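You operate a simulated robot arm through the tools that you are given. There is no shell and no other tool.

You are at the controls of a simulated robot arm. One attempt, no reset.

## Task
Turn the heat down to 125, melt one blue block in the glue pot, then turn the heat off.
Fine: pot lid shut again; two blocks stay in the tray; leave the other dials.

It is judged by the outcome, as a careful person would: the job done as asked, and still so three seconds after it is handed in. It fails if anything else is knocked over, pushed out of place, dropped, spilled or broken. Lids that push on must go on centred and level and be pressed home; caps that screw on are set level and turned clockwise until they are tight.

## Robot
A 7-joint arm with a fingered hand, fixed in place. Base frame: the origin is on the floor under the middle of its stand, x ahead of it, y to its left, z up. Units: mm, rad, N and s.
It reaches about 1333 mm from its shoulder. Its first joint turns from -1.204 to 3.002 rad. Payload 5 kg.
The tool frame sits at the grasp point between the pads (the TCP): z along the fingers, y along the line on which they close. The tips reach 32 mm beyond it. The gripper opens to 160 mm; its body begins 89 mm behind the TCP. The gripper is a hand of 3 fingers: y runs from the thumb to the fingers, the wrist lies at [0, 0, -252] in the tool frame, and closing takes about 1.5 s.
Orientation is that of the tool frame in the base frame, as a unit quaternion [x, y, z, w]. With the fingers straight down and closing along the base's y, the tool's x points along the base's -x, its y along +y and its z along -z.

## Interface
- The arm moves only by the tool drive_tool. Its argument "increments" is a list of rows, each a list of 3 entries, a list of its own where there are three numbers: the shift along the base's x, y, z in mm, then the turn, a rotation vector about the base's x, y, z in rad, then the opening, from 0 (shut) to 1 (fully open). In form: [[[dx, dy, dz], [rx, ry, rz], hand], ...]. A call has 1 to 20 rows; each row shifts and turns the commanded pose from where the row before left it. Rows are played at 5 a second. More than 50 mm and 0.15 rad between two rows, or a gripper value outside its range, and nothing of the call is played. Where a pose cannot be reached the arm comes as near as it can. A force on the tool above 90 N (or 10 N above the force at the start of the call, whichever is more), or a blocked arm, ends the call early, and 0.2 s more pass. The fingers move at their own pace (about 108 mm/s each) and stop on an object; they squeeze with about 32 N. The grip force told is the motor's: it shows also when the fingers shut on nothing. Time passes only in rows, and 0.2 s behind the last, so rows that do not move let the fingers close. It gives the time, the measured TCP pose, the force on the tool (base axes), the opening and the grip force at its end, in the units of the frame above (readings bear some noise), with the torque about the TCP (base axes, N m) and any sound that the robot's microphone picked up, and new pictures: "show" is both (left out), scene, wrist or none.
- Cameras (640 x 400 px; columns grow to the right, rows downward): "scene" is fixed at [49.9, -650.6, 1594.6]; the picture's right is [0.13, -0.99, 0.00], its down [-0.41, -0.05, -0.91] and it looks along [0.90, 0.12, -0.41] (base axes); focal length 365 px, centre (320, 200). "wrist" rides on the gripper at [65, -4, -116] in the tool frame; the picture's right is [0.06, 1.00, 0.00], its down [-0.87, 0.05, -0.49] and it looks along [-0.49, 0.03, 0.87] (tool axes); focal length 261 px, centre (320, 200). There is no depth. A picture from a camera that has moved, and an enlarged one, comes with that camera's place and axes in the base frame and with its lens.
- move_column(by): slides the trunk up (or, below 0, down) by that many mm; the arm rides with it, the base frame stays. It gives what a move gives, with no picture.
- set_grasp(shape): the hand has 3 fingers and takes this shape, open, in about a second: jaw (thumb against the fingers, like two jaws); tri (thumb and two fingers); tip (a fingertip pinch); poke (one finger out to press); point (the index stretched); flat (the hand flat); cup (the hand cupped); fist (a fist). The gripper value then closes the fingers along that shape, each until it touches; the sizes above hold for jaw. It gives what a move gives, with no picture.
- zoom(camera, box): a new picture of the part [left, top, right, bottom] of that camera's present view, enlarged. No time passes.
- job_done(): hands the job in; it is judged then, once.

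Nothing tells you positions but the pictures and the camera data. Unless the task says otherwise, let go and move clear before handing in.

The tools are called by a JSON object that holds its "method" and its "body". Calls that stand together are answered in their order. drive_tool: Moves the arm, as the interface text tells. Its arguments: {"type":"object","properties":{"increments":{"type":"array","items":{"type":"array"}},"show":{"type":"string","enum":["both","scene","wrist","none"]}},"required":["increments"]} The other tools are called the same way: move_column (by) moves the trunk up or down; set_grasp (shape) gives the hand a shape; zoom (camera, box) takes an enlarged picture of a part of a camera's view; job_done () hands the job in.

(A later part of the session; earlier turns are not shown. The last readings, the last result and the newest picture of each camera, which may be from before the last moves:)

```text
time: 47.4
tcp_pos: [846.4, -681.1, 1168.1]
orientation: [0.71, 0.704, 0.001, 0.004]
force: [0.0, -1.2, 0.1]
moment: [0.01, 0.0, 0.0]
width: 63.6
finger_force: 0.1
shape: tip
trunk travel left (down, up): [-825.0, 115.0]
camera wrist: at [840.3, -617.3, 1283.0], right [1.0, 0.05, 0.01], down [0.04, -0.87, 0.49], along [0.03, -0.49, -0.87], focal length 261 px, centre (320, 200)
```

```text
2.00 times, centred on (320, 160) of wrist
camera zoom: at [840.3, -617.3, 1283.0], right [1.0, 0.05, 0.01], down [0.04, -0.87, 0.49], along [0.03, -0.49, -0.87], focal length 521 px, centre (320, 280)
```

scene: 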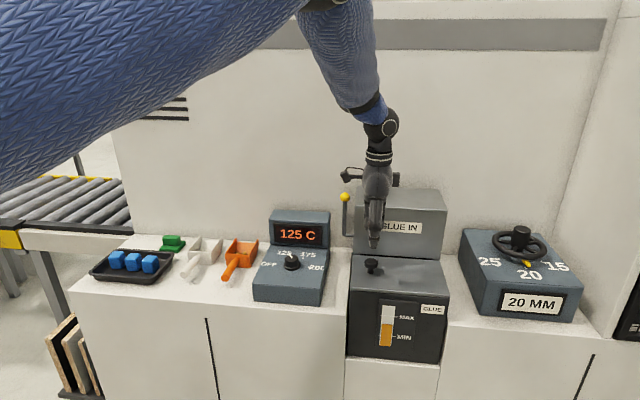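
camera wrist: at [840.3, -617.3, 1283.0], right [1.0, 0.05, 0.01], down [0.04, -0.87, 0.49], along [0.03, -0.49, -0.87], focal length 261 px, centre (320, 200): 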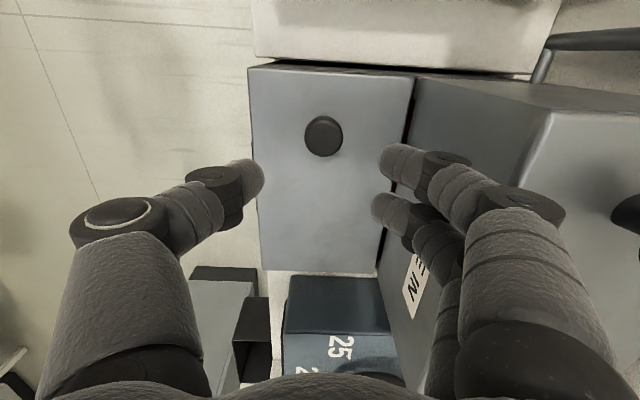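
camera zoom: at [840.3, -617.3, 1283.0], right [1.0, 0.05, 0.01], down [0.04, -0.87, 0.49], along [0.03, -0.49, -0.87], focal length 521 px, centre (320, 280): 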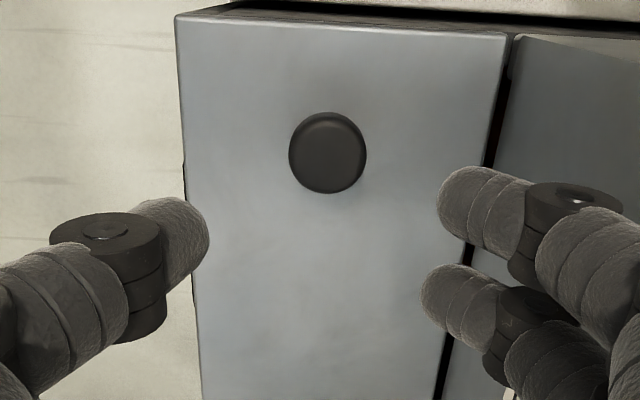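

{"method": "drive_tool", "body": {"increments": [[[1.5, 0.5, -30], [0, 0, 0], 0.38], [[0, 0, -35], [0, 0, 0], 0.35], [[0, 0, -26], [0, 0, 0], 0.35], [[0, 0, 0], [0, 0, 0], 0.35]]}}

{"method": "zoom", "body": {"camera": "wrist", "box": [220, 80, 420, 280]}}

```text
time: 48.4
tcp_pos: [848.1, -679.5, 1077.6]
orientation: [0.71, 0.704, 0.001, 0.003]
force: [0.2, -1.1, -0.2]
moment: [0.02, -0.01, -0.01]
width: 56.6
finger_force: 0.1
shape: tip
trunk travel left (down, up): [-825.0, 115.0]
camera wrist: at [842.4, -615.5, 1192.6], right [1.0, 0.05, 0.01], down [0.04, -0.87, 0.49], along [0.03, -0.49, -0.87], focal length 261 px, centre (320, 200)
```

scene: 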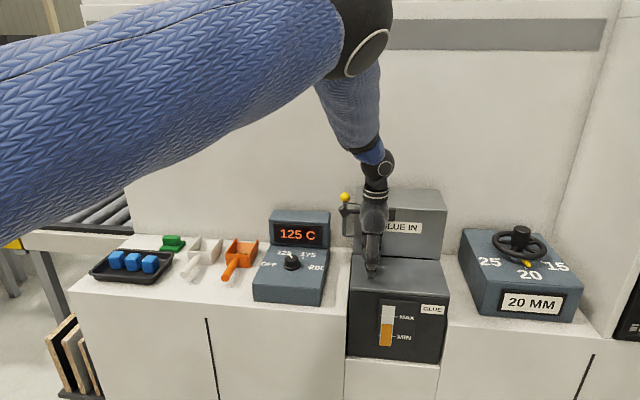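
wrist: 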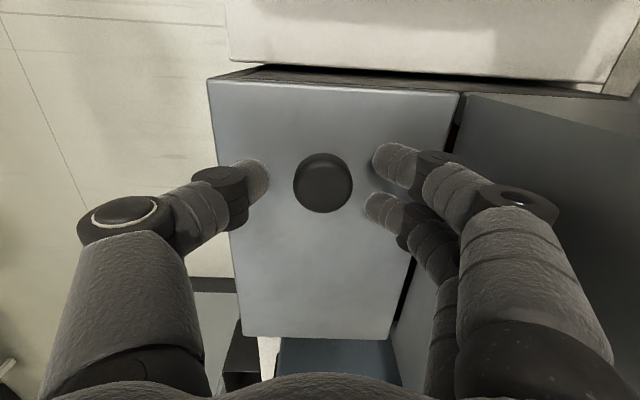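

```text
2.00 times, centred on (320, 180) of wrist
camera zoom: at [842.4, -615.5, 1192.6], right [1.0, 0.05, 0.01], down [0.04, -0.87, 0.49], along [0.03, -0.49, -0.87], focal length 521 px, centre (320, 240)
```

zoom: 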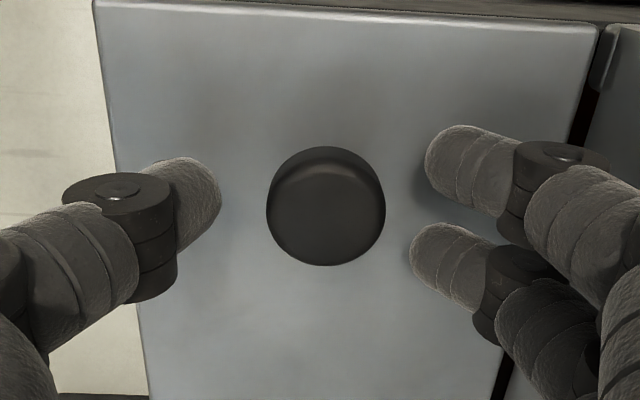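

{"method": "drive_tool", "body": {"increments": [[[0, 0, 0], [0, 0, 0], 0.25], [[0, 0, 0], [0, 0, 0], 0.15], [[0, 0, 0], [0, 0, 0], 0.1], [[0, 0, 0], [0, 0, 0], 0.1]]}}

{"method": "zoom", "body": {"camera": "wrist", "box": [220, 80, 420, 280]}}

{"method": "zoom", "body": {"camera": "scene", "box": [340, 200, 440, 300]}}

```text
time: 49.4
tcp_pos: [847.5, -678.6, 1077.0]
orientation: [0.71, 0.704, 0.002, 0.003]
force: [-1.2, -0.4, -1.1]
moment: [0.01, 0.02, -0.04]
width: 21.8
finger_force: 32.2
shape: tip
trunk travel left (down, up): [-825.0, 115.0]
camera wrist: at [842.5, -615.5, 1192.5], right [1.0, 0.05, 0.01], down [0.04, -0.87, 0.49], along [0.03, -0.49, -0.87], focal length 261 px, centre (320, 200)
```

scene: 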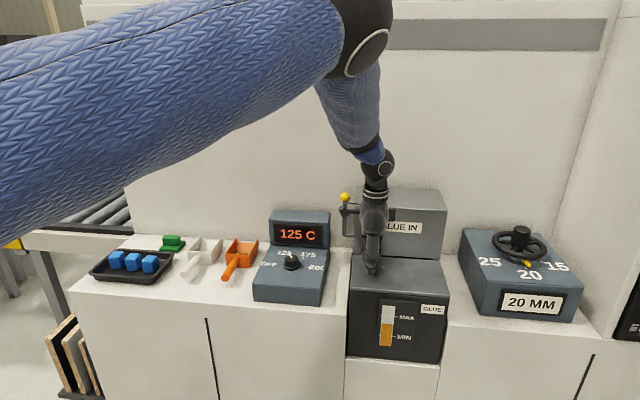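
wrist: 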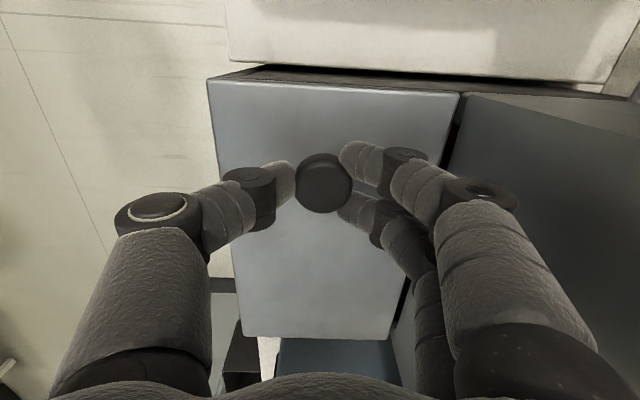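

```text
2.00 times, centred on (320, 180) of wrist
camera zoom: at [842.5, -615.5, 1192.5], right [1.0, 0.05, 0.01], down [0.04, -0.87, 0.49], along [0.03, -0.49, -0.87], focal length 521 px, centre (320, 240)
```

zoom: 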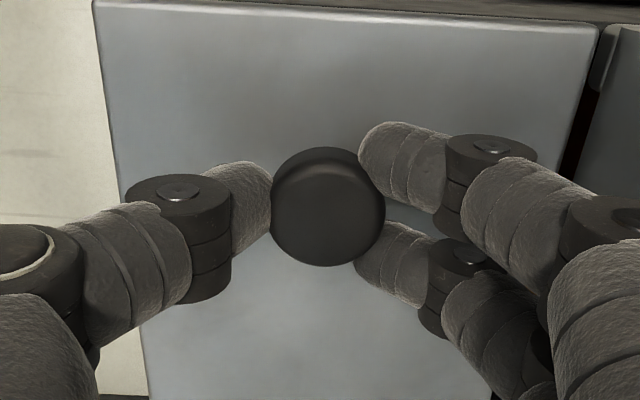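

```text
4.00 times, centred on (390, 250) of scene
camera zoom: at [49.9, -650.6, 1594.6], right [0.13, -0.99, 0.0], down [-0.41, -0.05, -0.91], along [0.9, 0.12, -0.41], focal length 1460 px, centre (40, 0)
```

zoom: 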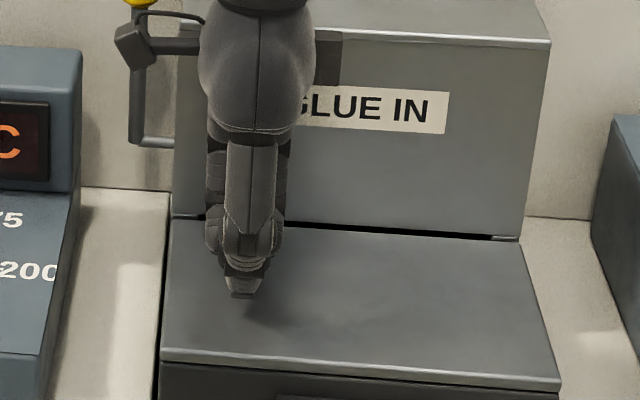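

The grip is on the sides of the cap. I'll lift along the arc to 30° first and check.

{"method": "drive_tool", "body": {"increments": [[[0, 0, 0], [0, 0, 0], 0.03], [[0, -4.8, 16], [0.0873, 0, 0], 0.03], [[0, -6.2, 15.6], [0.0873, 0, 0], 0.03], [[0, -7.5, 14.9], [0.0873, 0, 0], 0.03], [[0, -8.8, 14.3], [0.0873, 0, 0], 0.03], [[0, -9.9, 13.4], [0.0873, 0, 0], 0.03], [[0, -11.2, 12.5], [0.0873, 0, 0], 0.03], [[0, 0, 0], [0, 0, 0], 0.03]]}}

{"method": "zoom", "body": {"camera": "scene", "box": [320, 170, 470, 300]}}

```text
time: 51.2
tcp_pos: [846.8, -728.4, 1162.1]
orientation: [0.686, 0.68, 0.184, -0.182]
force: [6.0, -0.7, -3.5]
moment: [-0.16, -0.17, -0.17]
width: 21.4
finger_force: 32.0
shape: tip
trunk travel left (down, up): [-825.0, 115.0]
camera wrist: at [841.7, -730.6, 1295.1], right [1.0, 0.04, 0.03], down [0.04, -1.0, -0.01], along [0.03, 0.01, -1.0], focal length 261 px, centre (320, 200)
```

scene: 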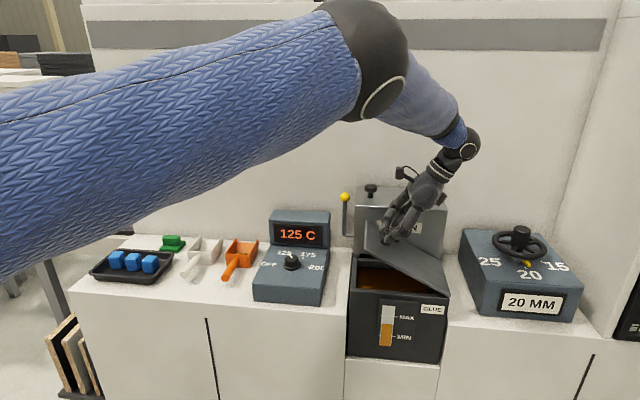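
wrist: 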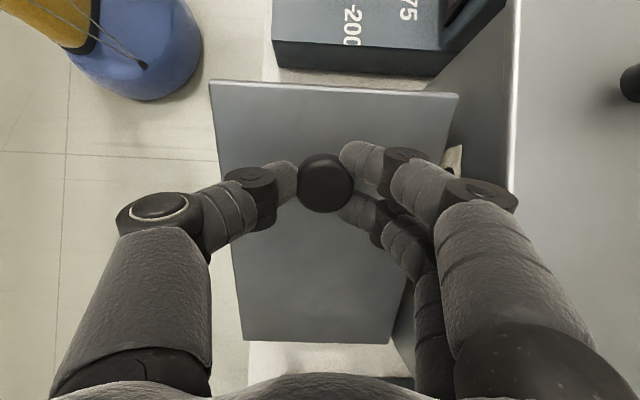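

```text
3.08 times, centred on (395, 235) of scene
camera zoom: at [49.9, -650.6, 1594.6], right [0.13, -0.99, 0.0], down [-0.41, -0.05, -0.91], along [0.9, 0.12, -0.41], focal length 1123 px, centre (89, 92)
```

zoom: 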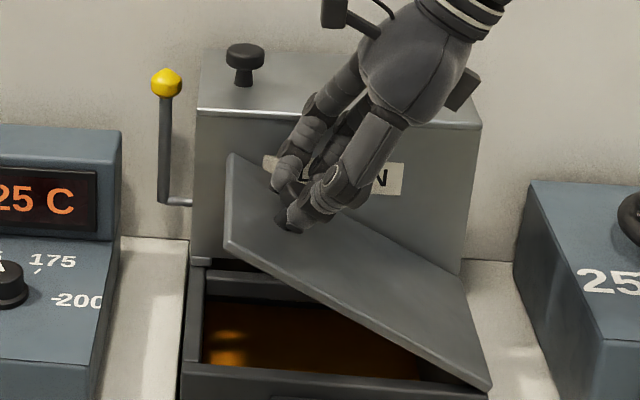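

{"method": "drive_tool", "body": {"increments": [[[0, -10.4, 12.6], [0, 0, 0], 0.03], [[-1.3, -11.1, 11.9], [-0.0175, -0.0458, -0.0254], 0.03], [[-1.2, -12.1, 10.7], [-0.0175, -0.046, -0.0248], 0.03], [[0, 0, 0], [0, 0, 0], 0.03]]}}

{"method": "zoom", "body": {"camera": "scene", "box": [320, 170, 470, 300]}}

```text
time: 52.2
tcp_pos: [844.7, -762.1, 1198.0]
orientation: [0.698, 0.673, 0.208, -0.133]
force: [-3.8, 1.9, -5.1]
moment: [0.34, 0.39, 0.12]
width: 20.6
finger_force: 32.1
shape: tip
trunk travel left (down, up): [-825.0, 115.0]
camera wrist: at [827.1, -759.5, 1330.0], right [0.99, 0.0, 0.12], down [-0.01, -1.0, 0.03], along [0.12, -0.03, -0.99], focal length 261 px, centre (320, 200)
```

scene: 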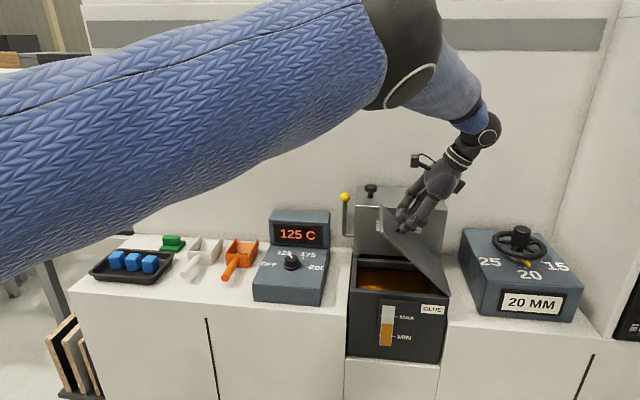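
wrist: 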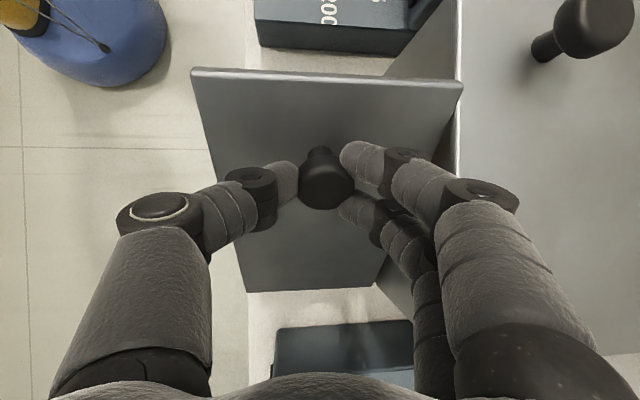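

```text
3.08 times, centred on (395, 235) of scene
camera zoom: at [49.9, -650.6, 1594.6], right [0.13, -0.99, 0.0], down [-0.41, -0.05, -0.91], along [0.9, 0.12, -0.41], focal length 1123 px, centre (89, 92)
```

zoom: 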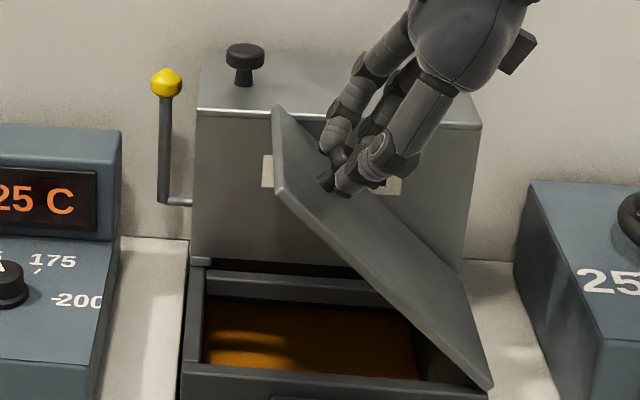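

Pivoting works well and the forces are low. I'll continue to about 65°.

{"method": "drive_tool", "body": {"increments": [[[-0.8, -12.6, 9.7], [-0.0262, -0.031, -0.016], 0.03], [[-0.9, -13.5, 8.4], [-0.0262, -0.0314, -0.0152], 0.03], [[-0.6, -14.2, 7.2], [-0.0262, -0.024, -0.0107], 0.03], [[-0.6, -14.7, 5.8], [-0.0262, -0.0242, -0.0101], 0.03], [[0, 0, 0], [0, 0, 0], 0.03]]}}

{"method": "zoom", "body": {"camera": "scene", "box": [320, 170, 470, 300]}}

```text
time: 53.4
tcp_pos: [841.5, -816.8, 1232.7]
orientation: [0.708, 0.671, 0.214, -0.053]
force: [-3.9, 1.6, -0.6]
moment: [0.28, 0.2, -0.11]
width: 19.9
finger_force: 32.2
shape: tip
trunk travel left (down, up): [-825.0, 115.0]
camera wrist: at [810.7, -799.4, 1360.0], right [0.97, -0.04, 0.24], down [-0.07, -0.99, 0.13], along [0.23, -0.14, -0.96], focal length 261 px, centre (320, 200)
```

scene: 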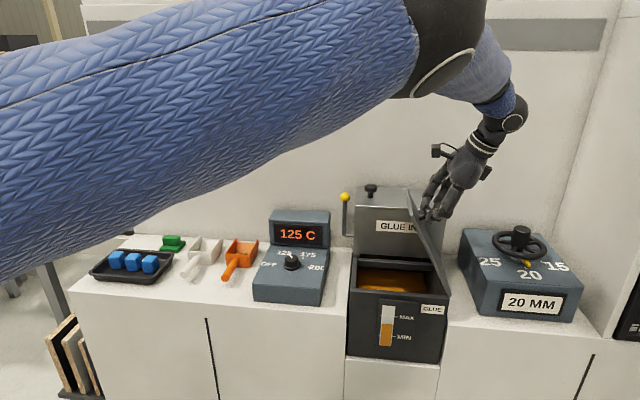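
wrist: 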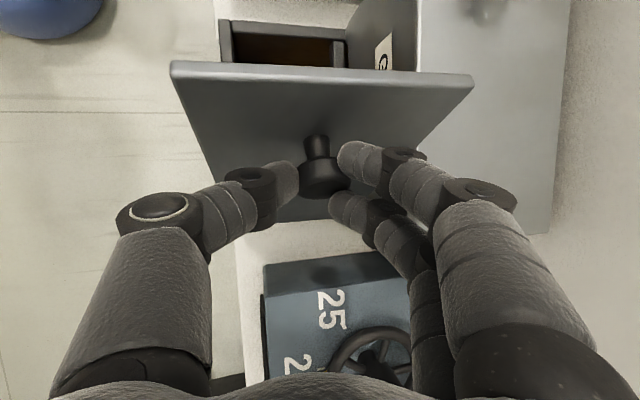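

```text
3.08 times, centred on (395, 235) of scene
camera zoom: at [49.9, -650.6, 1594.6], right [0.13, -0.99, 0.0], down [-0.41, -0.05, -0.91], along [0.9, 0.12, -0.41], focal length 1123 px, centre (89, 92)
```

zoom: 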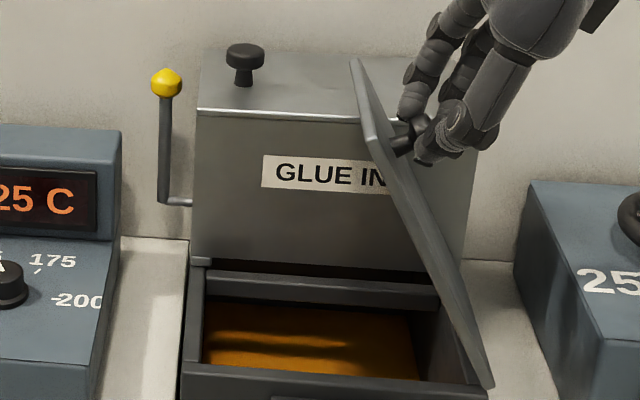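

{"method": "drive_tool", "body": {"increments": [[[-0.6, -15.3, 4.4], [-0.0175, -0.0244, -0.0095], 0.03], [[-0.6, -15.7, 3.0], [-0.0175, -0.0246, -0.009], 0.03], [[-0.4, -15.9, 1.5], [-0.0175, -0.0165, -0.0057], 0.03], [[-0.4, -15.9, 0.1], [-0.0175, -0.0166, -0.0055], 0.03], [[0, 0, 0], [0, 0, 0], 0.03]]}}

{"method": "zoom", "body": {"camera": "scene", "box": [320, 170, 470, 300]}}

```text
time: 54.6
tcp_pos: [837.7, -879.8, 1240.9]
orientation: [0.71, 0.669, 0.22, 0.004]
force: [-11.5, 1.3, 16.7]
moment: [0.34, 0.12, 0.09]
width: 18.8
finger_force: 31.9
shape: tip
trunk travel left (down, up): [-825.0, 115.0]
camera wrist: at [795.5, -851.7, 1365.1], right [0.95, -0.05, 0.32], down [-0.11, -0.97, 0.19], along [0.3, -0.22, -0.93], focal length 261 px, centre (320, 200)
```

scene: 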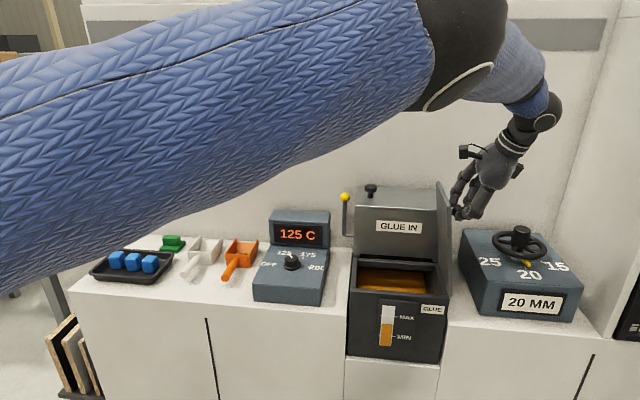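
wrist: 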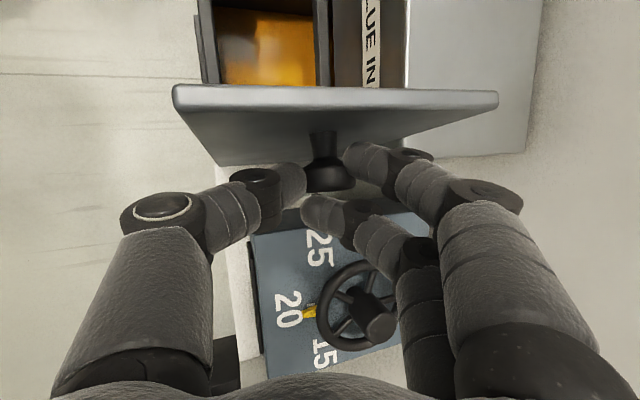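

```text
3.08 times, centred on (395, 235) of scene
camera zoom: at [49.9, -650.6, 1594.6], right [0.13, -0.99, 0.0], down [-0.41, -0.05, -0.91], along [0.9, 0.12, -0.41], focal length 1123 px, centre (89, 92)
```

zoom: 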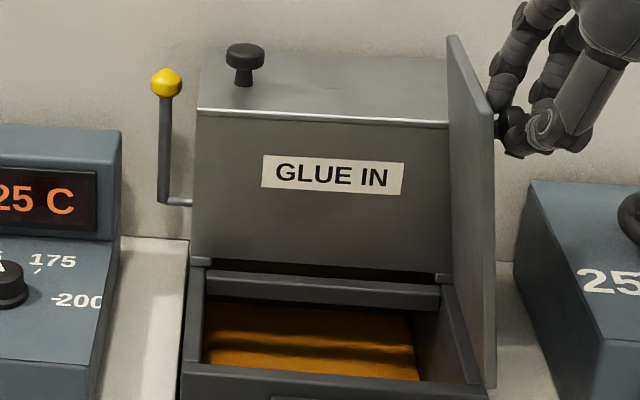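

The lid is almost vertical. I'll push it slightly past that.

{"method": "drive_tool", "body": {"increments": [[[-0.4, -8, -1.5], [-0.009, -0.0083, -0.0026], 0.03], [[0, -8, -1.5], [-0.009, -0.0083, -0.0026], 0.03], [[0, 0, 0], [0, 0, 0], 0.03]]}}

{"method": "zoom", "body": {"camera": "scene", "box": [320, 170, 470, 300]}}

```text
time: 55.4
tcp_pos: [835.0, -896.2, 1239.3]
orientation: [0.71, 0.669, 0.221, 0.017]
force: [-15.4, -0.8, 19.5]
moment: [0.25, 0.18, 0.25]
width: 19.1
finger_force: 32.0
shape: tip
trunk travel left (down, up): [-825.0, 115.0]
camera wrist: at [791.9, -865.6, 1361.0], right [0.94, -0.04, 0.34], down [-0.12, -0.97, 0.21], along [0.32, -0.24, -0.92], focal length 261 px, centre (320, 200)
```

scene: 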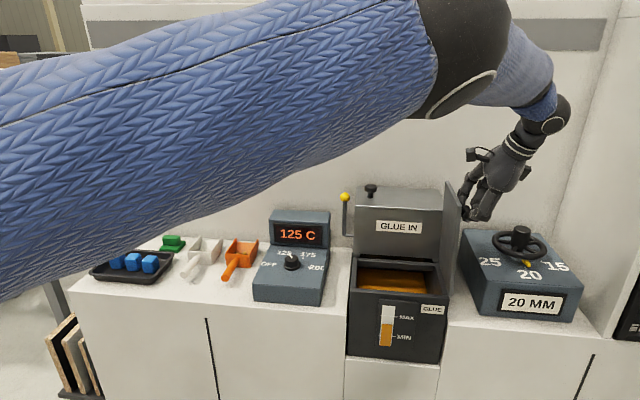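
wrist: 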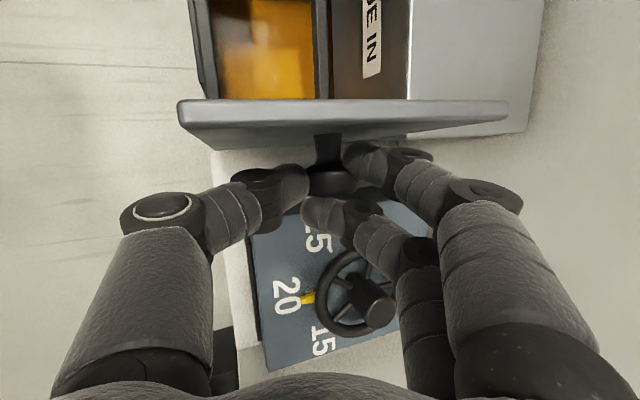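

```text
3.08 times, centred on (395, 235) of scene
camera zoom: at [49.9, -650.6, 1594.6], right [0.13, -0.99, 0.0], down [-0.41, -0.05, -0.91], along [0.9, 0.12, -0.41], focal length 1123 px, centre (89, 92)
```

zoom: 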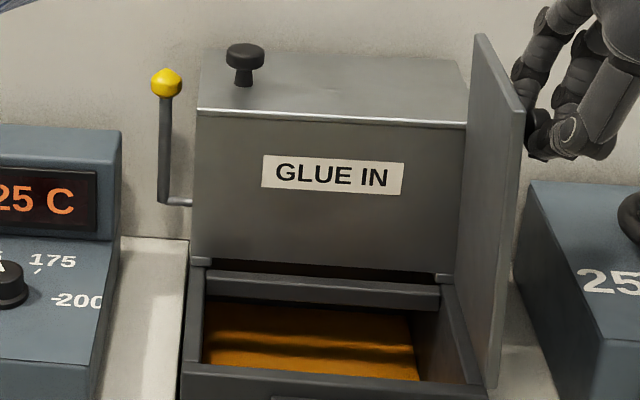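

{"method": "drive_tool", "body": {"increments": [[[-0.2, -8, -2.5], [-0.009, -0.0083, -0.0026], 0.03], [[0, -8, -2.5], [-0.009, -0.0083, -0.0026], 0.03], [[0, 0, 0], [0, 0, 0], 0.03]]}}

{"method": "zoom", "body": {"camera": "scene", "box": [320, 170, 470, 300]}}

```text
time: 56.2
tcp_pos: [835.4, -912.8, 1235.5]
orientation: [0.708, 0.67, 0.22, 0.028]
force: [-22.2, -4.2, 26.8]
moment: [0.32, 0.16, 0.27]
width: 19.8
finger_force: 32.0
shape: tip
trunk travel left (down, up): [-825.0, 115.0]
camera wrist: at [789.0, -879.8, 1355.7], right [0.93, -0.04, 0.35], down [-0.13, -0.97, 0.22], along [0.33, -0.25, -0.91], focal length 261 px, centre (320, 200)
```

scene: 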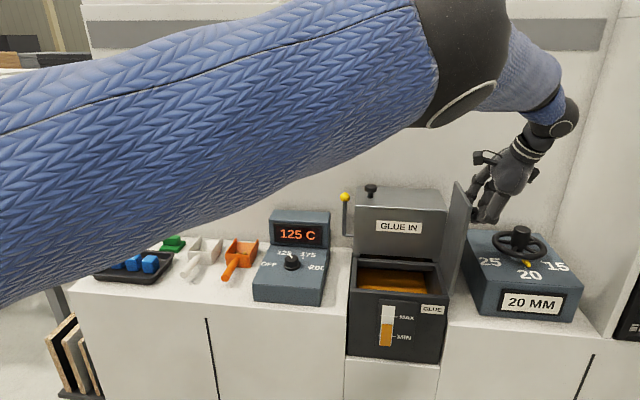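
wrist: 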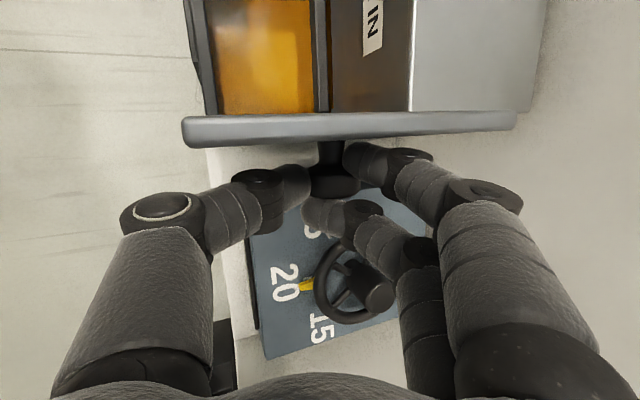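

```text
3.08 times, centred on (395, 235) of scene
camera zoom: at [49.9, -650.6, 1594.6], right [0.13, -0.99, 0.0], down [-0.41, -0.05, -0.91], along [0.9, 0.12, -0.41], focal length 1123 px, centre (89, 92)
```

zoom: 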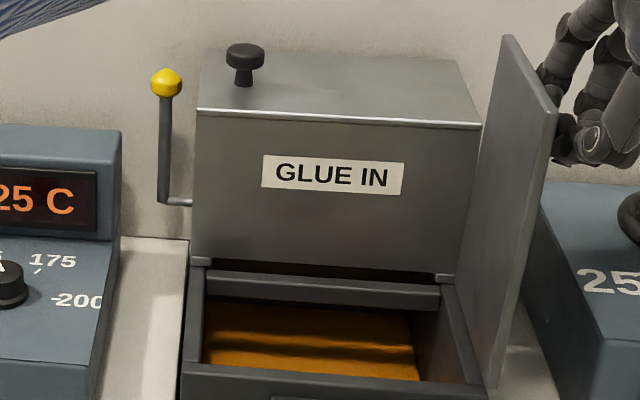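

{"method": "drive_tool", "body": {"increments": [[[-1, -7, 1], [0, 0, 0], 0.03], [[-1, -7, 0], [0, 0, 0], 0.03], [[0, 0, 0], [0, 0, 0], 0.03]]}}

{"method": "zoom", "body": {"camera": "scene", "box": [320, 170, 470, 300]}}

```text
time: 57.0
tcp_pos: [835.3, -925.9, 1233.7]
orientation: [0.709, 0.669, 0.221, 0.029]
force: [-19.7, -0.7, 8.6]
moment: [0.23, 0.34, 0.19]
width: 19.0
finger_force: 32.0
shape: tip
trunk travel left (down, up): [-825.0, 115.0]
camera wrist: at [789.9, -894.0, 1354.2], right [0.94, -0.04, 0.35], down [-0.13, -0.97, 0.22], along [0.33, -0.25, -0.91], focal length 261 px, centre (320, 200)
```

scene: 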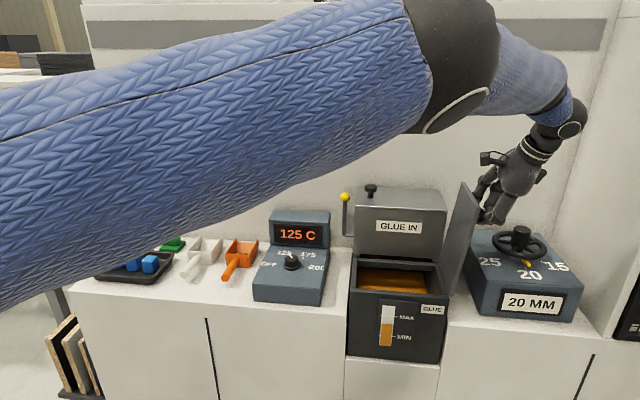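
wrist: 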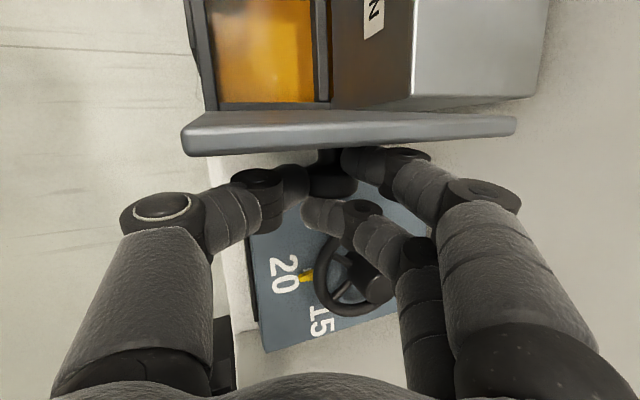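

```text
3.08 times, centred on (395, 235) of scene
camera zoom: at [49.9, -650.6, 1594.6], right [0.13, -0.99, 0.0], down [-0.41, -0.05, -0.91], along [0.9, 0.12, -0.41], focal length 1123 px, centre (89, 92)
```

zoom: 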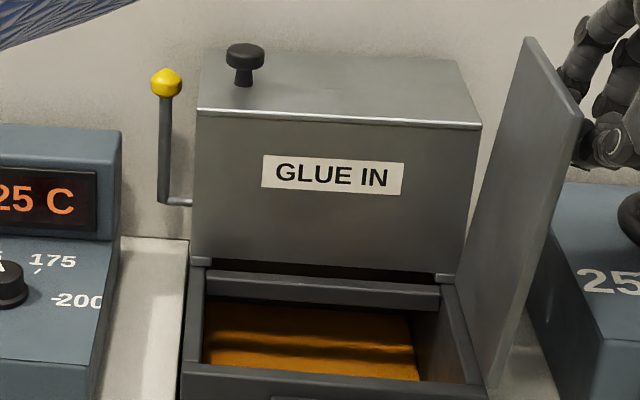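

The lid is now past vertical. I'll ease it a little further to see whether there is a stop before letting go.

{"method": "drive_tool", "body": {"increments": [[[-1, -6, -2], [0, 0, 0], 0.03], [[-0.5, -6, -2], [0, 0, 0], 0.03], [[0, 0, 0], [0, 0, 0], 0.03]], "show": "none"}}

{"method": "zoom", "body": {"camera": "scene", "box": [320, 170, 470, 300]}}

```text
time: 57.8
tcp_pos: [834.3, -938.0, 1230.3]
orientation: [0.709, 0.669, 0.22, 0.029]
force: [-12.3, -1.1, 5.6]
moment: [0.19, 0.2, 0.07]
width: 18.7
finger_force: 32.5
shape: tip
trunk travel left (down, up): [-825.0, 115.0]
```

```text
3.08 times, centred on (395, 235) of scene
camera zoom: at [49.9, -650.6, 1594.6], right [0.13, -0.99, 0.0], down [-0.41, -0.05, -0.91], along [0.9, 0.12, -0.41], focal length 1123 px, centre (89, 92)
```

zoom: 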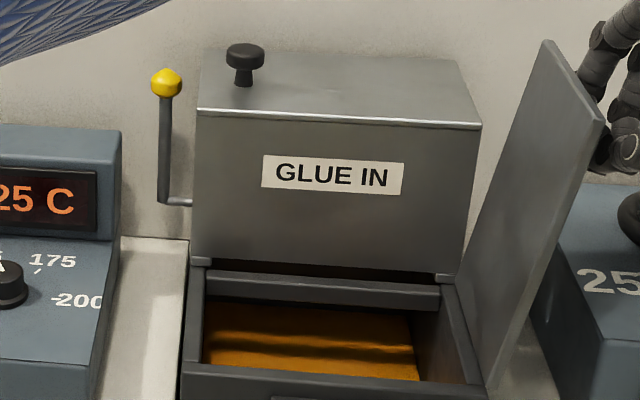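

{"method": "drive_tool", "body": {"increments": [[[-0.5, -6, -3], [0, 0, 0], 0.03], [[-0.5, -6, -3], [0, 0, 0], 0.03], [[0, 0, 0], [0, 0, 0], 0.03]], "show": "scene"}}

{"method": "zoom", "body": {"camera": "scene", "box": [320, 170, 470, 300]}}

```text
time: 58.6
tcp_pos: [833.7, -948.8, 1225.7]
orientation: [0.709, 0.67, 0.22, 0.029]
force: [-8.2, -3.5, 12.5]
moment: [0.24, -0.04, 0.02]
width: 18.2
finger_force: 32.1
shape: tip
trunk travel left (down, up): [-825.0, 115.0]
```

scene: 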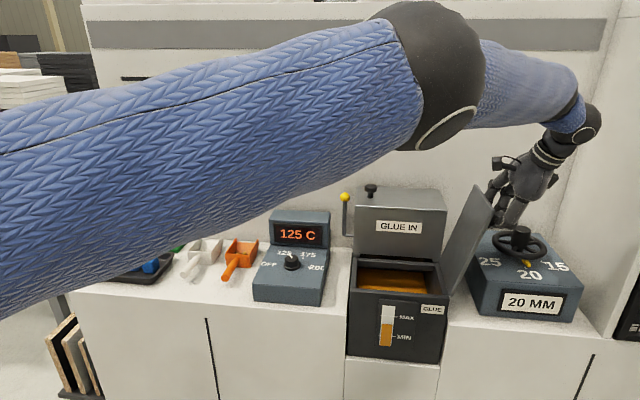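

```text
3.08 times, centred on (395, 235) of scene
camera zoom: at [49.9, -650.6, 1594.6], right [0.13, -0.99, 0.0], down [-0.41, -0.05, -0.91], along [0.9, 0.12, -0.41], focal length 1123 px, centre (89, 92)
```

zoom: 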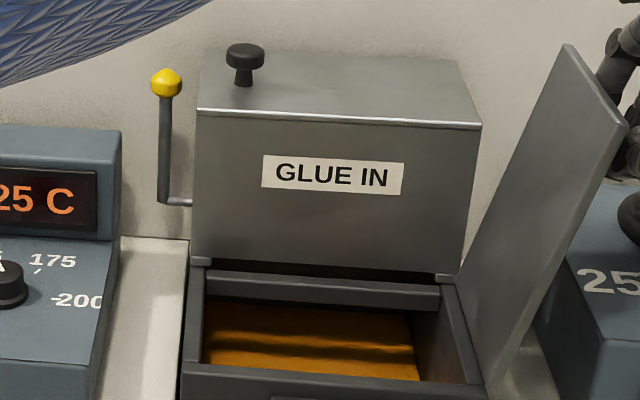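

{"method": "drive_tool", "body": {"increments": [[[-0.5, -6, -3], [0, 0, 0], 0.03], [[-0.5, -6, -4], [0, 0, 0], 0.03], [[0, 0, 0], [0, 0, 0], 0.03]], "show": "both"}}

{"method": "zoom", "body": {"camera": "scene", "box": [360, 170, 540, 310]}}

```text
time: 59.4
tcp_pos: [833.1, -963.0, 1220.0]
orientation: [0.708, 0.67, 0.221, 0.029]
force: [-5.6, -9.1, 20.8]
moment: [0.42, -0.27, -0.16]
width: 18.3
finger_force: 32.3
shape: tip
trunk travel left (down, up): [-825.0, 115.0]
camera wrist: at [786.8, -929.4, 1339.9], right [0.93, -0.04, 0.35], down [-0.13, -0.97, 0.22], along [0.33, -0.25, -0.91], focal length 261 px, centre (320, 200)
```

scene: 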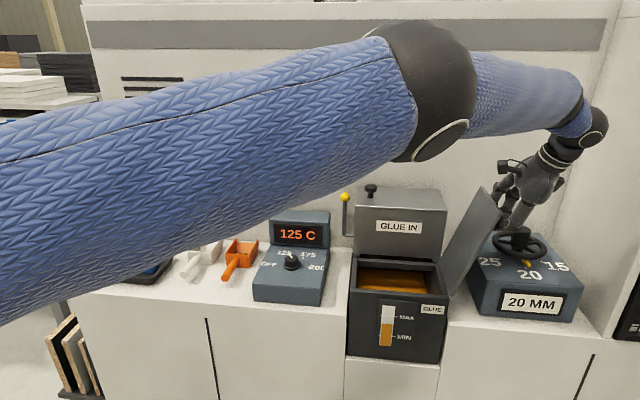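
wrist: 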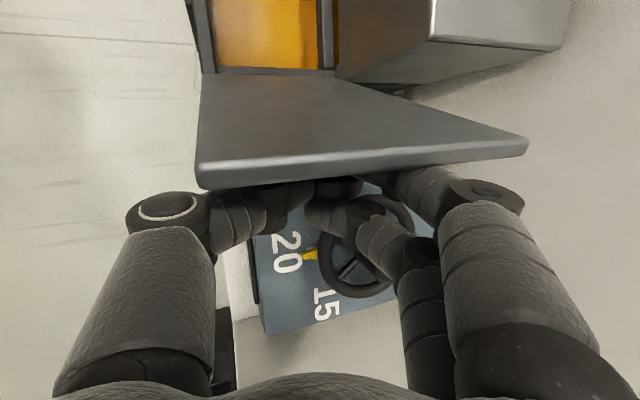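

```text
2.86 times, centred on (450, 240) of scene
camera zoom: at [49.9, -650.6, 1594.6], right [0.13, -0.99, 0.0], down [-0.41, -0.05, -0.91], along [0.9, 0.12, -0.41], focal length 1043 px, centre (-51, 86)
```

zoom: 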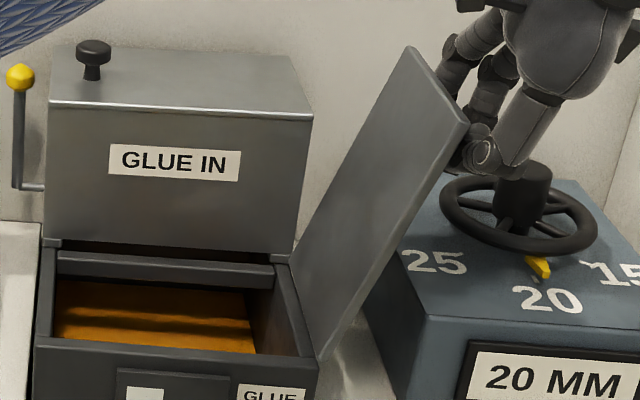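

The lid is at about 108° with no stop felt yet. I'll relieve the radial load and nudge slightly further, watching the force.

{"method": "drive_tool", "body": {"increments": [[[0, 0, 3], [0, 0, 0], 0.03], [[0, -5.7, -1.9], [0, 0, 0], 0.03], [[0, 0, 0], [0, 0, 0], 0.03]], "show": "none"}}

{"method": "zoom", "body": {"camera": "scene", "box": [360, 170, 540, 310]}}

{"method": "zoom", "body": {"camera": "wrist", "box": [160, 100, 560, 340]}}

```text
time: 60.2
tcp_pos: [831.8, -965.5, 1219.9]
orientation: [0.709, 0.669, 0.22, 0.027]
force: [-8.8, 4.0, 8.4]
moment: [0.5, -0.01, 0.0]
width: 18.3
finger_force: 31.8
shape: tip
trunk travel left (down, up): [-825.0, 115.0]
```

```text
2.86 times, centred on (450, 240) of scene
camera zoom: at [49.9, -650.6, 1594.6], right [0.13, -0.99, 0.0], down [-0.41, -0.05, -0.91], along [0.9, 0.12, -0.41], focal length 1043 px, centre (-51, 86)
```

zoom: 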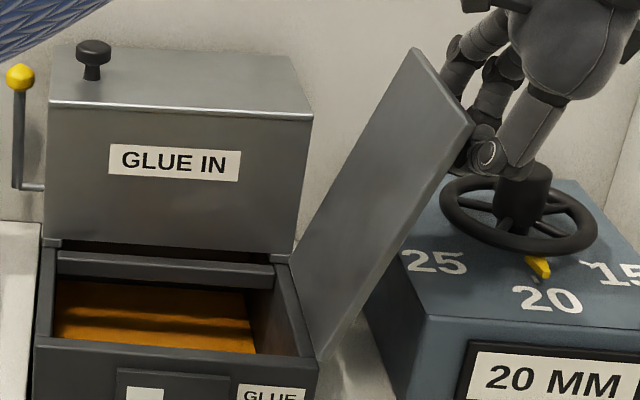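

```text
1.60 times, centred on (360, 220) of wrist
camera zoom: at [787.6, -933.4, 1339.3], right [0.94, -0.04, 0.35], down [-0.13, -0.97, 0.22], along [0.33, -0.25, -0.91], focal length 417 px, centre (256, 168)
```

zoom: 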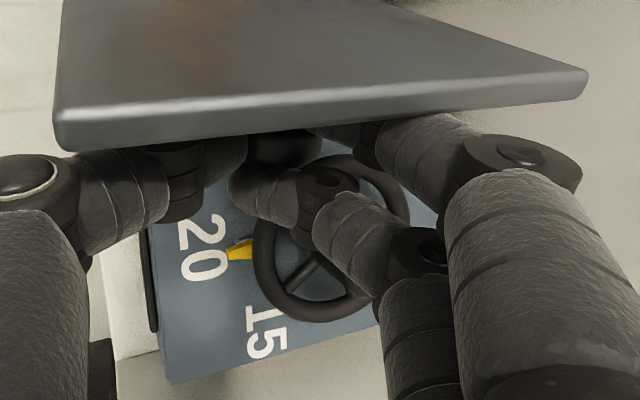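

{"method": "drive_tool", "body": {"increments": [[[0, -4, -1], [0, 0, 0], 0.03], [[0, 0, 0], [0, 0, 0], 0.03]], "show": "none"}}

{"method": "zoom", "body": {"camera": "scene", "box": [360, 170, 540, 310]}}

```text
time: 60.8
tcp_pos: [834.0, -967.3, 1219.5]
orientation: [0.708, 0.671, 0.221, 0.028]
force: [-11.3, 25.4, 7.9]
moment: [0.74, 0.11, 0.4]
width: 16.8
finger_force: 31.9
shape: tip
trunk travel left (down, up): [-825.0, 115.0]
```

```text
2.86 times, centred on (450, 240) of scene
camera zoom: at [49.9, -650.6, 1594.6], right [0.13, -0.99, 0.0], down [-0.41, -0.05, -0.91], along [0.9, 0.12, -0.41], focal length 1043 px, centre (-51, 86)
```

zoom: 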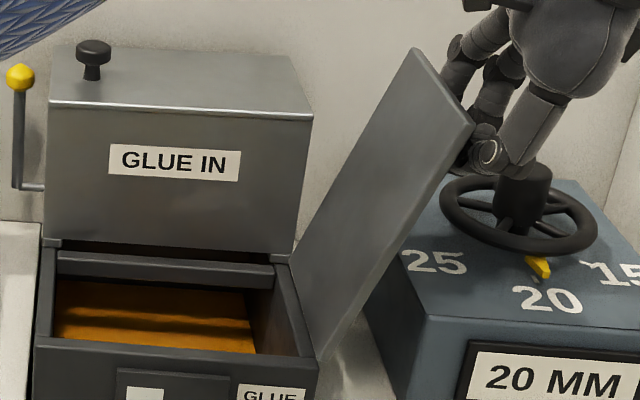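

I feel a stop at about 110°. Now I'll relax, open the fingers, and withdraw along the lid's slope.

{"method": "drive_tool", "body": {"increments": [[[0, 3, 0], [0, 0, 0], 0.03], [[0, 0, 0], [0, 0, 0], 0.2], [[0, 0, 0], [0, 0, 0], 0.35], [[0, 0, 0], [0, 0, 0], 0.42], [[0, 0, 0], [0, 0, 0], 0.42]]}}

{"method": "zoom", "body": {"camera": "scene", "box": [360, 170, 540, 310]}}

```text
time: 62.0
tcp_pos: [834.6, -969.5, 1214.6]
orientation: [0.71, 0.669, 0.22, 0.028]
force: [-0.5, -0.3, -0.1]
moment: [0.03, 0.03, -0.04]
width: 66.7
finger_force: 0.0
shape: tip
trunk travel left (down, up): [-825.0, 115.0]
camera wrist: at [789.0, -937.1, 1336.1], right [0.94, -0.04, 0.35], down [-0.13, -0.97, 0.22], along [0.33, -0.25, -0.91], focal length 261 px, centre (320, 200)
```

scene: 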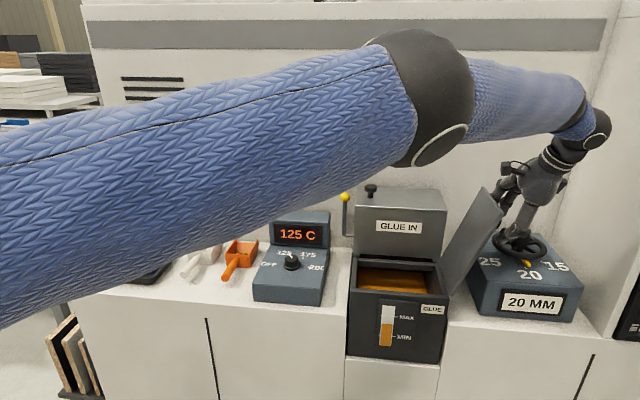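
wrist: 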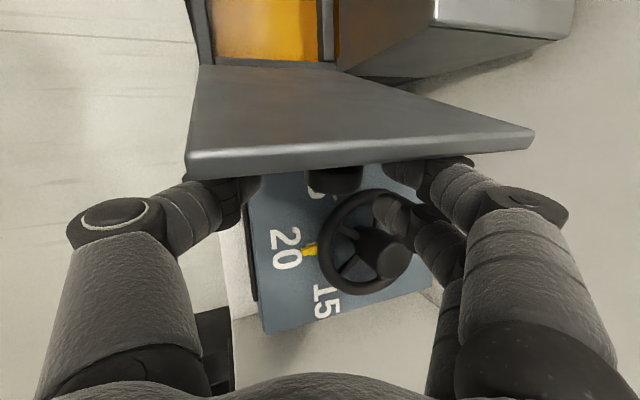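

```text
2.86 times, centred on (450, 240) of scene
camera zoom: at [49.9, -650.6, 1594.6], right [0.13, -0.99, 0.0], down [-0.41, -0.05, -0.91], along [0.9, 0.12, -0.41], focal length 1043 px, centre (-51, 86)
```

zoom: 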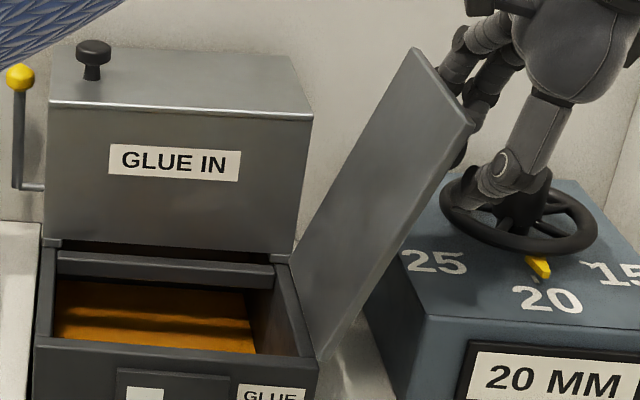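

The lid rests open at its stop. I'll withdraw the hand upward.

{"method": "drive_tool", "body": {"increments": [[[-5, -7, 18], [0, 0, 0], 0.42], [[-6, -7, 18], [0, 0, 0], 0.42], [[-7, -7, 20], [0, 0, 0], 0.42], [[-8, -4, 25], [0, 0, 0], 0.42], [[-8, 0, 30], [0, 0, 0], 0.42], [[-10, 0, 35], [0, 0, 0], 0.42], [[0, 0, 0], [0, 0, 0], 0.42]]}}

```text
time: 63.6
tcp_pos: [791.2, -994.3, 1360.2]
orientation: [0.709, 0.669, 0.22, 0.027]
force: [-0.5, -0.2, 0.7]
moment: [0.04, 0.01, 0.0]
width: 66.6
finger_force: 0.0
shape: tip
trunk travel left (down, up): [-825.0, 115.0]
camera wrist: at [746.3, -963.0, 1481.3], right [0.94, -0.04, 0.35], down [-0.13, -0.97, 0.22], along [0.33, -0.25, -0.91], focal length 261 px, centre (320, 200)
```

scene: 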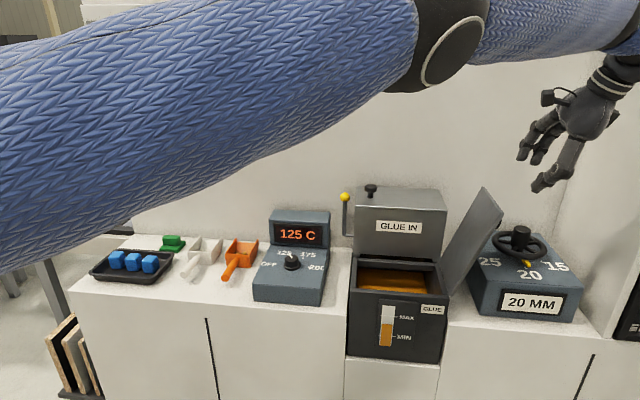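
wrist: 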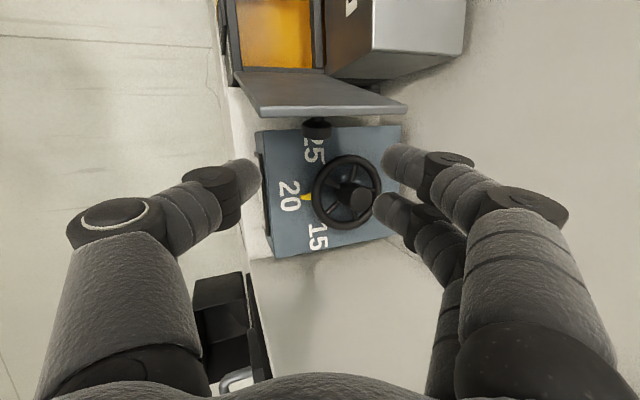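

The lid stays open on its own and the 20 mm dial is untouched. I'll straighten the hand and travel over to the block tray.

{"method": "drive_tool", "body": {"increments": [[[0, 20, 10], [-0.067, 0.0906, 0.014], 0.5], [[0, 40, 0], [-0.067, 0.0906, 0.014], 0.5], [[0, 45, 0], [-0.067, 0.0906, 0.014], 0.5], [[0, 48, 0], [-0.067, 0.0906, 0.014], 0.5], [[0, 48, 0], [0, 0, 0], 0.5], [[0, 48, 0], [0, 0, 0], 0.5], [[0, 48, 0], [0, 0, 0], 0.5], [[0, 48, 0], [0, 0, 0], 0.5], [[0, 48, 0], [0, 0, 0], 0.5], [[0, 48, 0], [0, 0, 0], 0.5], [[0, 48, 0], [0, 0, 0], 0.5], [[0, 48, 0], [0, 0, 0], 0.5], [[0, 48, 0], [0, 0, 0], 0.5], [[0, 48, 0], [0, 0, 0], 0.5], [[0, 48, 0], [0, 0, 0], 0.5], [[0, 48, 0], [0, 0, 0], 0.5], [[0, 0, 0], [0, 0, 0], 0.5]], "show": "scene"}}

```text
time: 67.2
tcp_pos: [790.1, -264.1, 1372.4]
orientation: [0.708, 0.706, 0.0, -0.005]
force: [0.4, -0.5, 0.1]
moment: [0.03, -0.03, -0.01]
width: 79.4
finger_force: 0.1
shape: tip
trunk travel left (down, up): [-825.0, 115.0]
```

scene: 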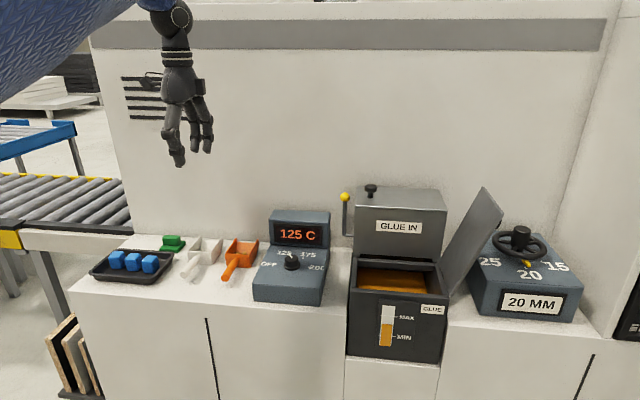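

{"method": "drive_tool", "body": {"increments": [[[7, 40, -10], [0, 0, 0], 0.5], [[7, 40, -16], [0, 0, 0], 0.5], [[7, 40, -16], [0, 0, 0], 0.5], [[7, 40, -16], [0, 0, 0], 0.5], [[7, 40, -16], [0, 0, 0], 0.5], [[7, 40, -16], [0, 0, 0], 0.5], [[7, 40, -16], [0, 0, 0], 0.5], [[7, 40, -16], [0, 0, 0], 0.5], [[7, 34, -16], [0, 0, 0], 0.5], [[0, 0, 0], [0, 0, 0], 0.5]]}}

{"method": "zoom", "body": {"camera": "wrist", "box": [200, 80, 440, 320]}}

```text
time: 69.4
tcp_pos: [742.5, -139.5, 1254.2]
orientation: [0.708, 0.707, 0.002, -0.006]
force: [0.8, 0.9, 0.3]
moment: [-0.02, 0.01, 0.01]
width: 79.4
finger_force: 0.1
shape: tip
out of reach, approached as far as the arm can: row 2, 3, 4, 5, 6, 7, 8, 9
trunk travel left (down, up): [-825.0, 115.0]
camera wrist: at [737.0, -76.9, 1369.5], right [1.0, 0.06, 0.0], down [0.05, -0.88, 0.48], along [0.02, -0.48, -0.88], focal length 261 px, centre (320, 200)
```

scene: 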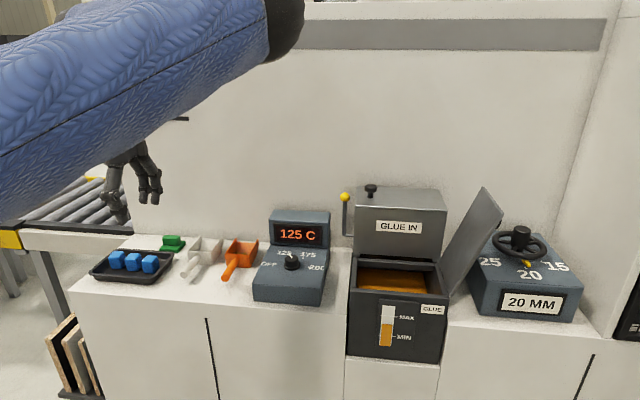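
wrist: 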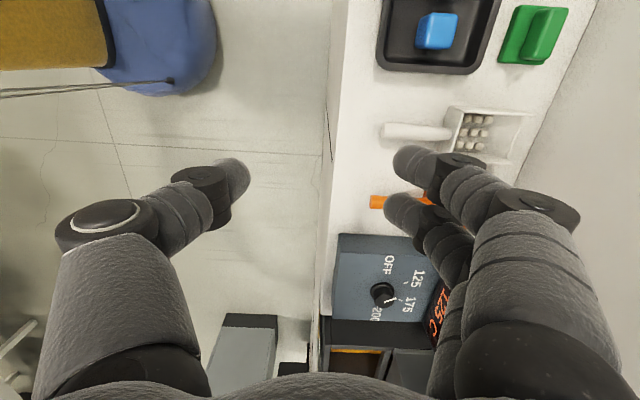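

```text
1.67 times, centred on (320, 200) of wrist
camera zoom: at [737.0, -76.9, 1369.5], right [1.0, 0.06, 0.0], down [0.05, -0.88, 0.48], along [0.02, -0.48, -0.88], focal length 434 px, centre (320, 200)
```

zoom: 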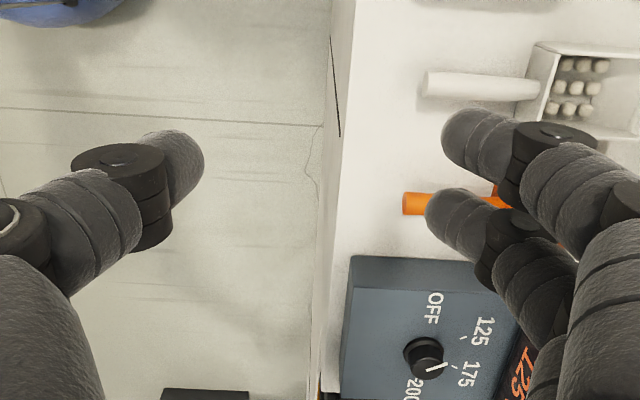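

The yaw of -90° isn't reachable at this spot. I'll turn the hand back toward yaw 0 so it can get over the tray.

{"method": "drive_tool", "body": {"increments": [[[0, 0, 0], [0, 0, 0.14], 0.5], [[0, 0, 0], [0, 0, 0.14], 0.5], [[0, 0, 0], [0, 0, 0.14], 0.5], [[0, 0, 0], [0, 0, 0.14], 0.5], [[0, 0, 0], [0, 0, 0.14], 0.5], [[0, 0, 0], [0, 0, 0.14], 0.5], [[0, 0, 0], [0, 0, 0.14], 0.5], [[0, 0, 0], [0, 0, 0.14], 0.5], [[0, 0, 0], [0, 0, 0.14], 0.5], [[0, 0, 0], [0, 0, 0.14], 0.5], [[0, 0, 0], [0, 0, 0.14], 0.5], [[0, 0, 0], [0, 0, 0], 0.5]]}}

```text
time: 72.0
tcp_pos: [739.4, -144.2, 1254.4]
orientation: [0.017, 1.0, -0.002, -0.002]
force: [-0.6, 0.8, 0.3]
moment: [0.0, 0.0, 0.02]
width: 79.5
finger_force: 0.1
shape: tip
out of reach, approached as far as the arm can: row 10
trunk travel left (down, up): [-825.0, 115.0]
camera wrist: at [671.8, -147.2, 1369.2], right [-0.03, 1.0, 0.0], down [0.87, 0.03, 0.49], along [0.49, 0.01, -0.87], focal length 261 px, centre (320, 200)
```

scene: 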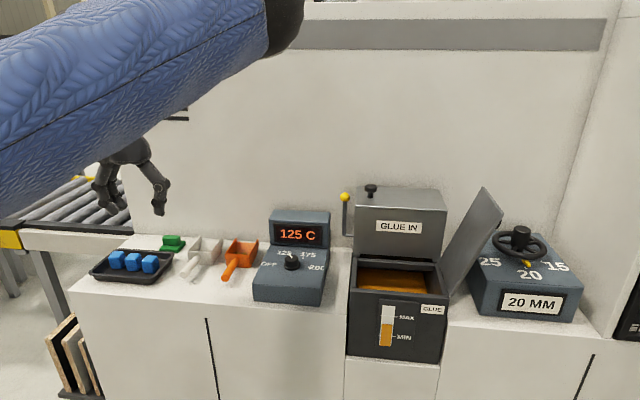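
wrist: 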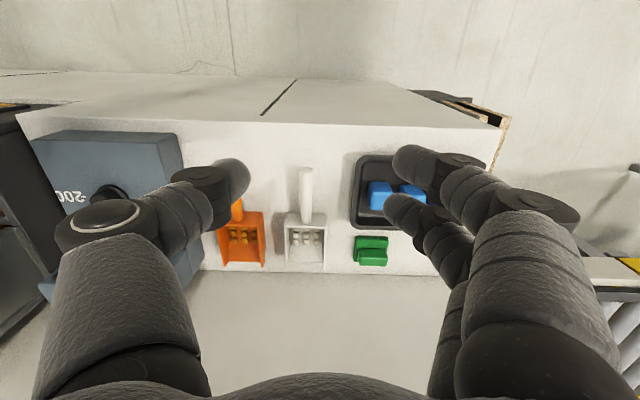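

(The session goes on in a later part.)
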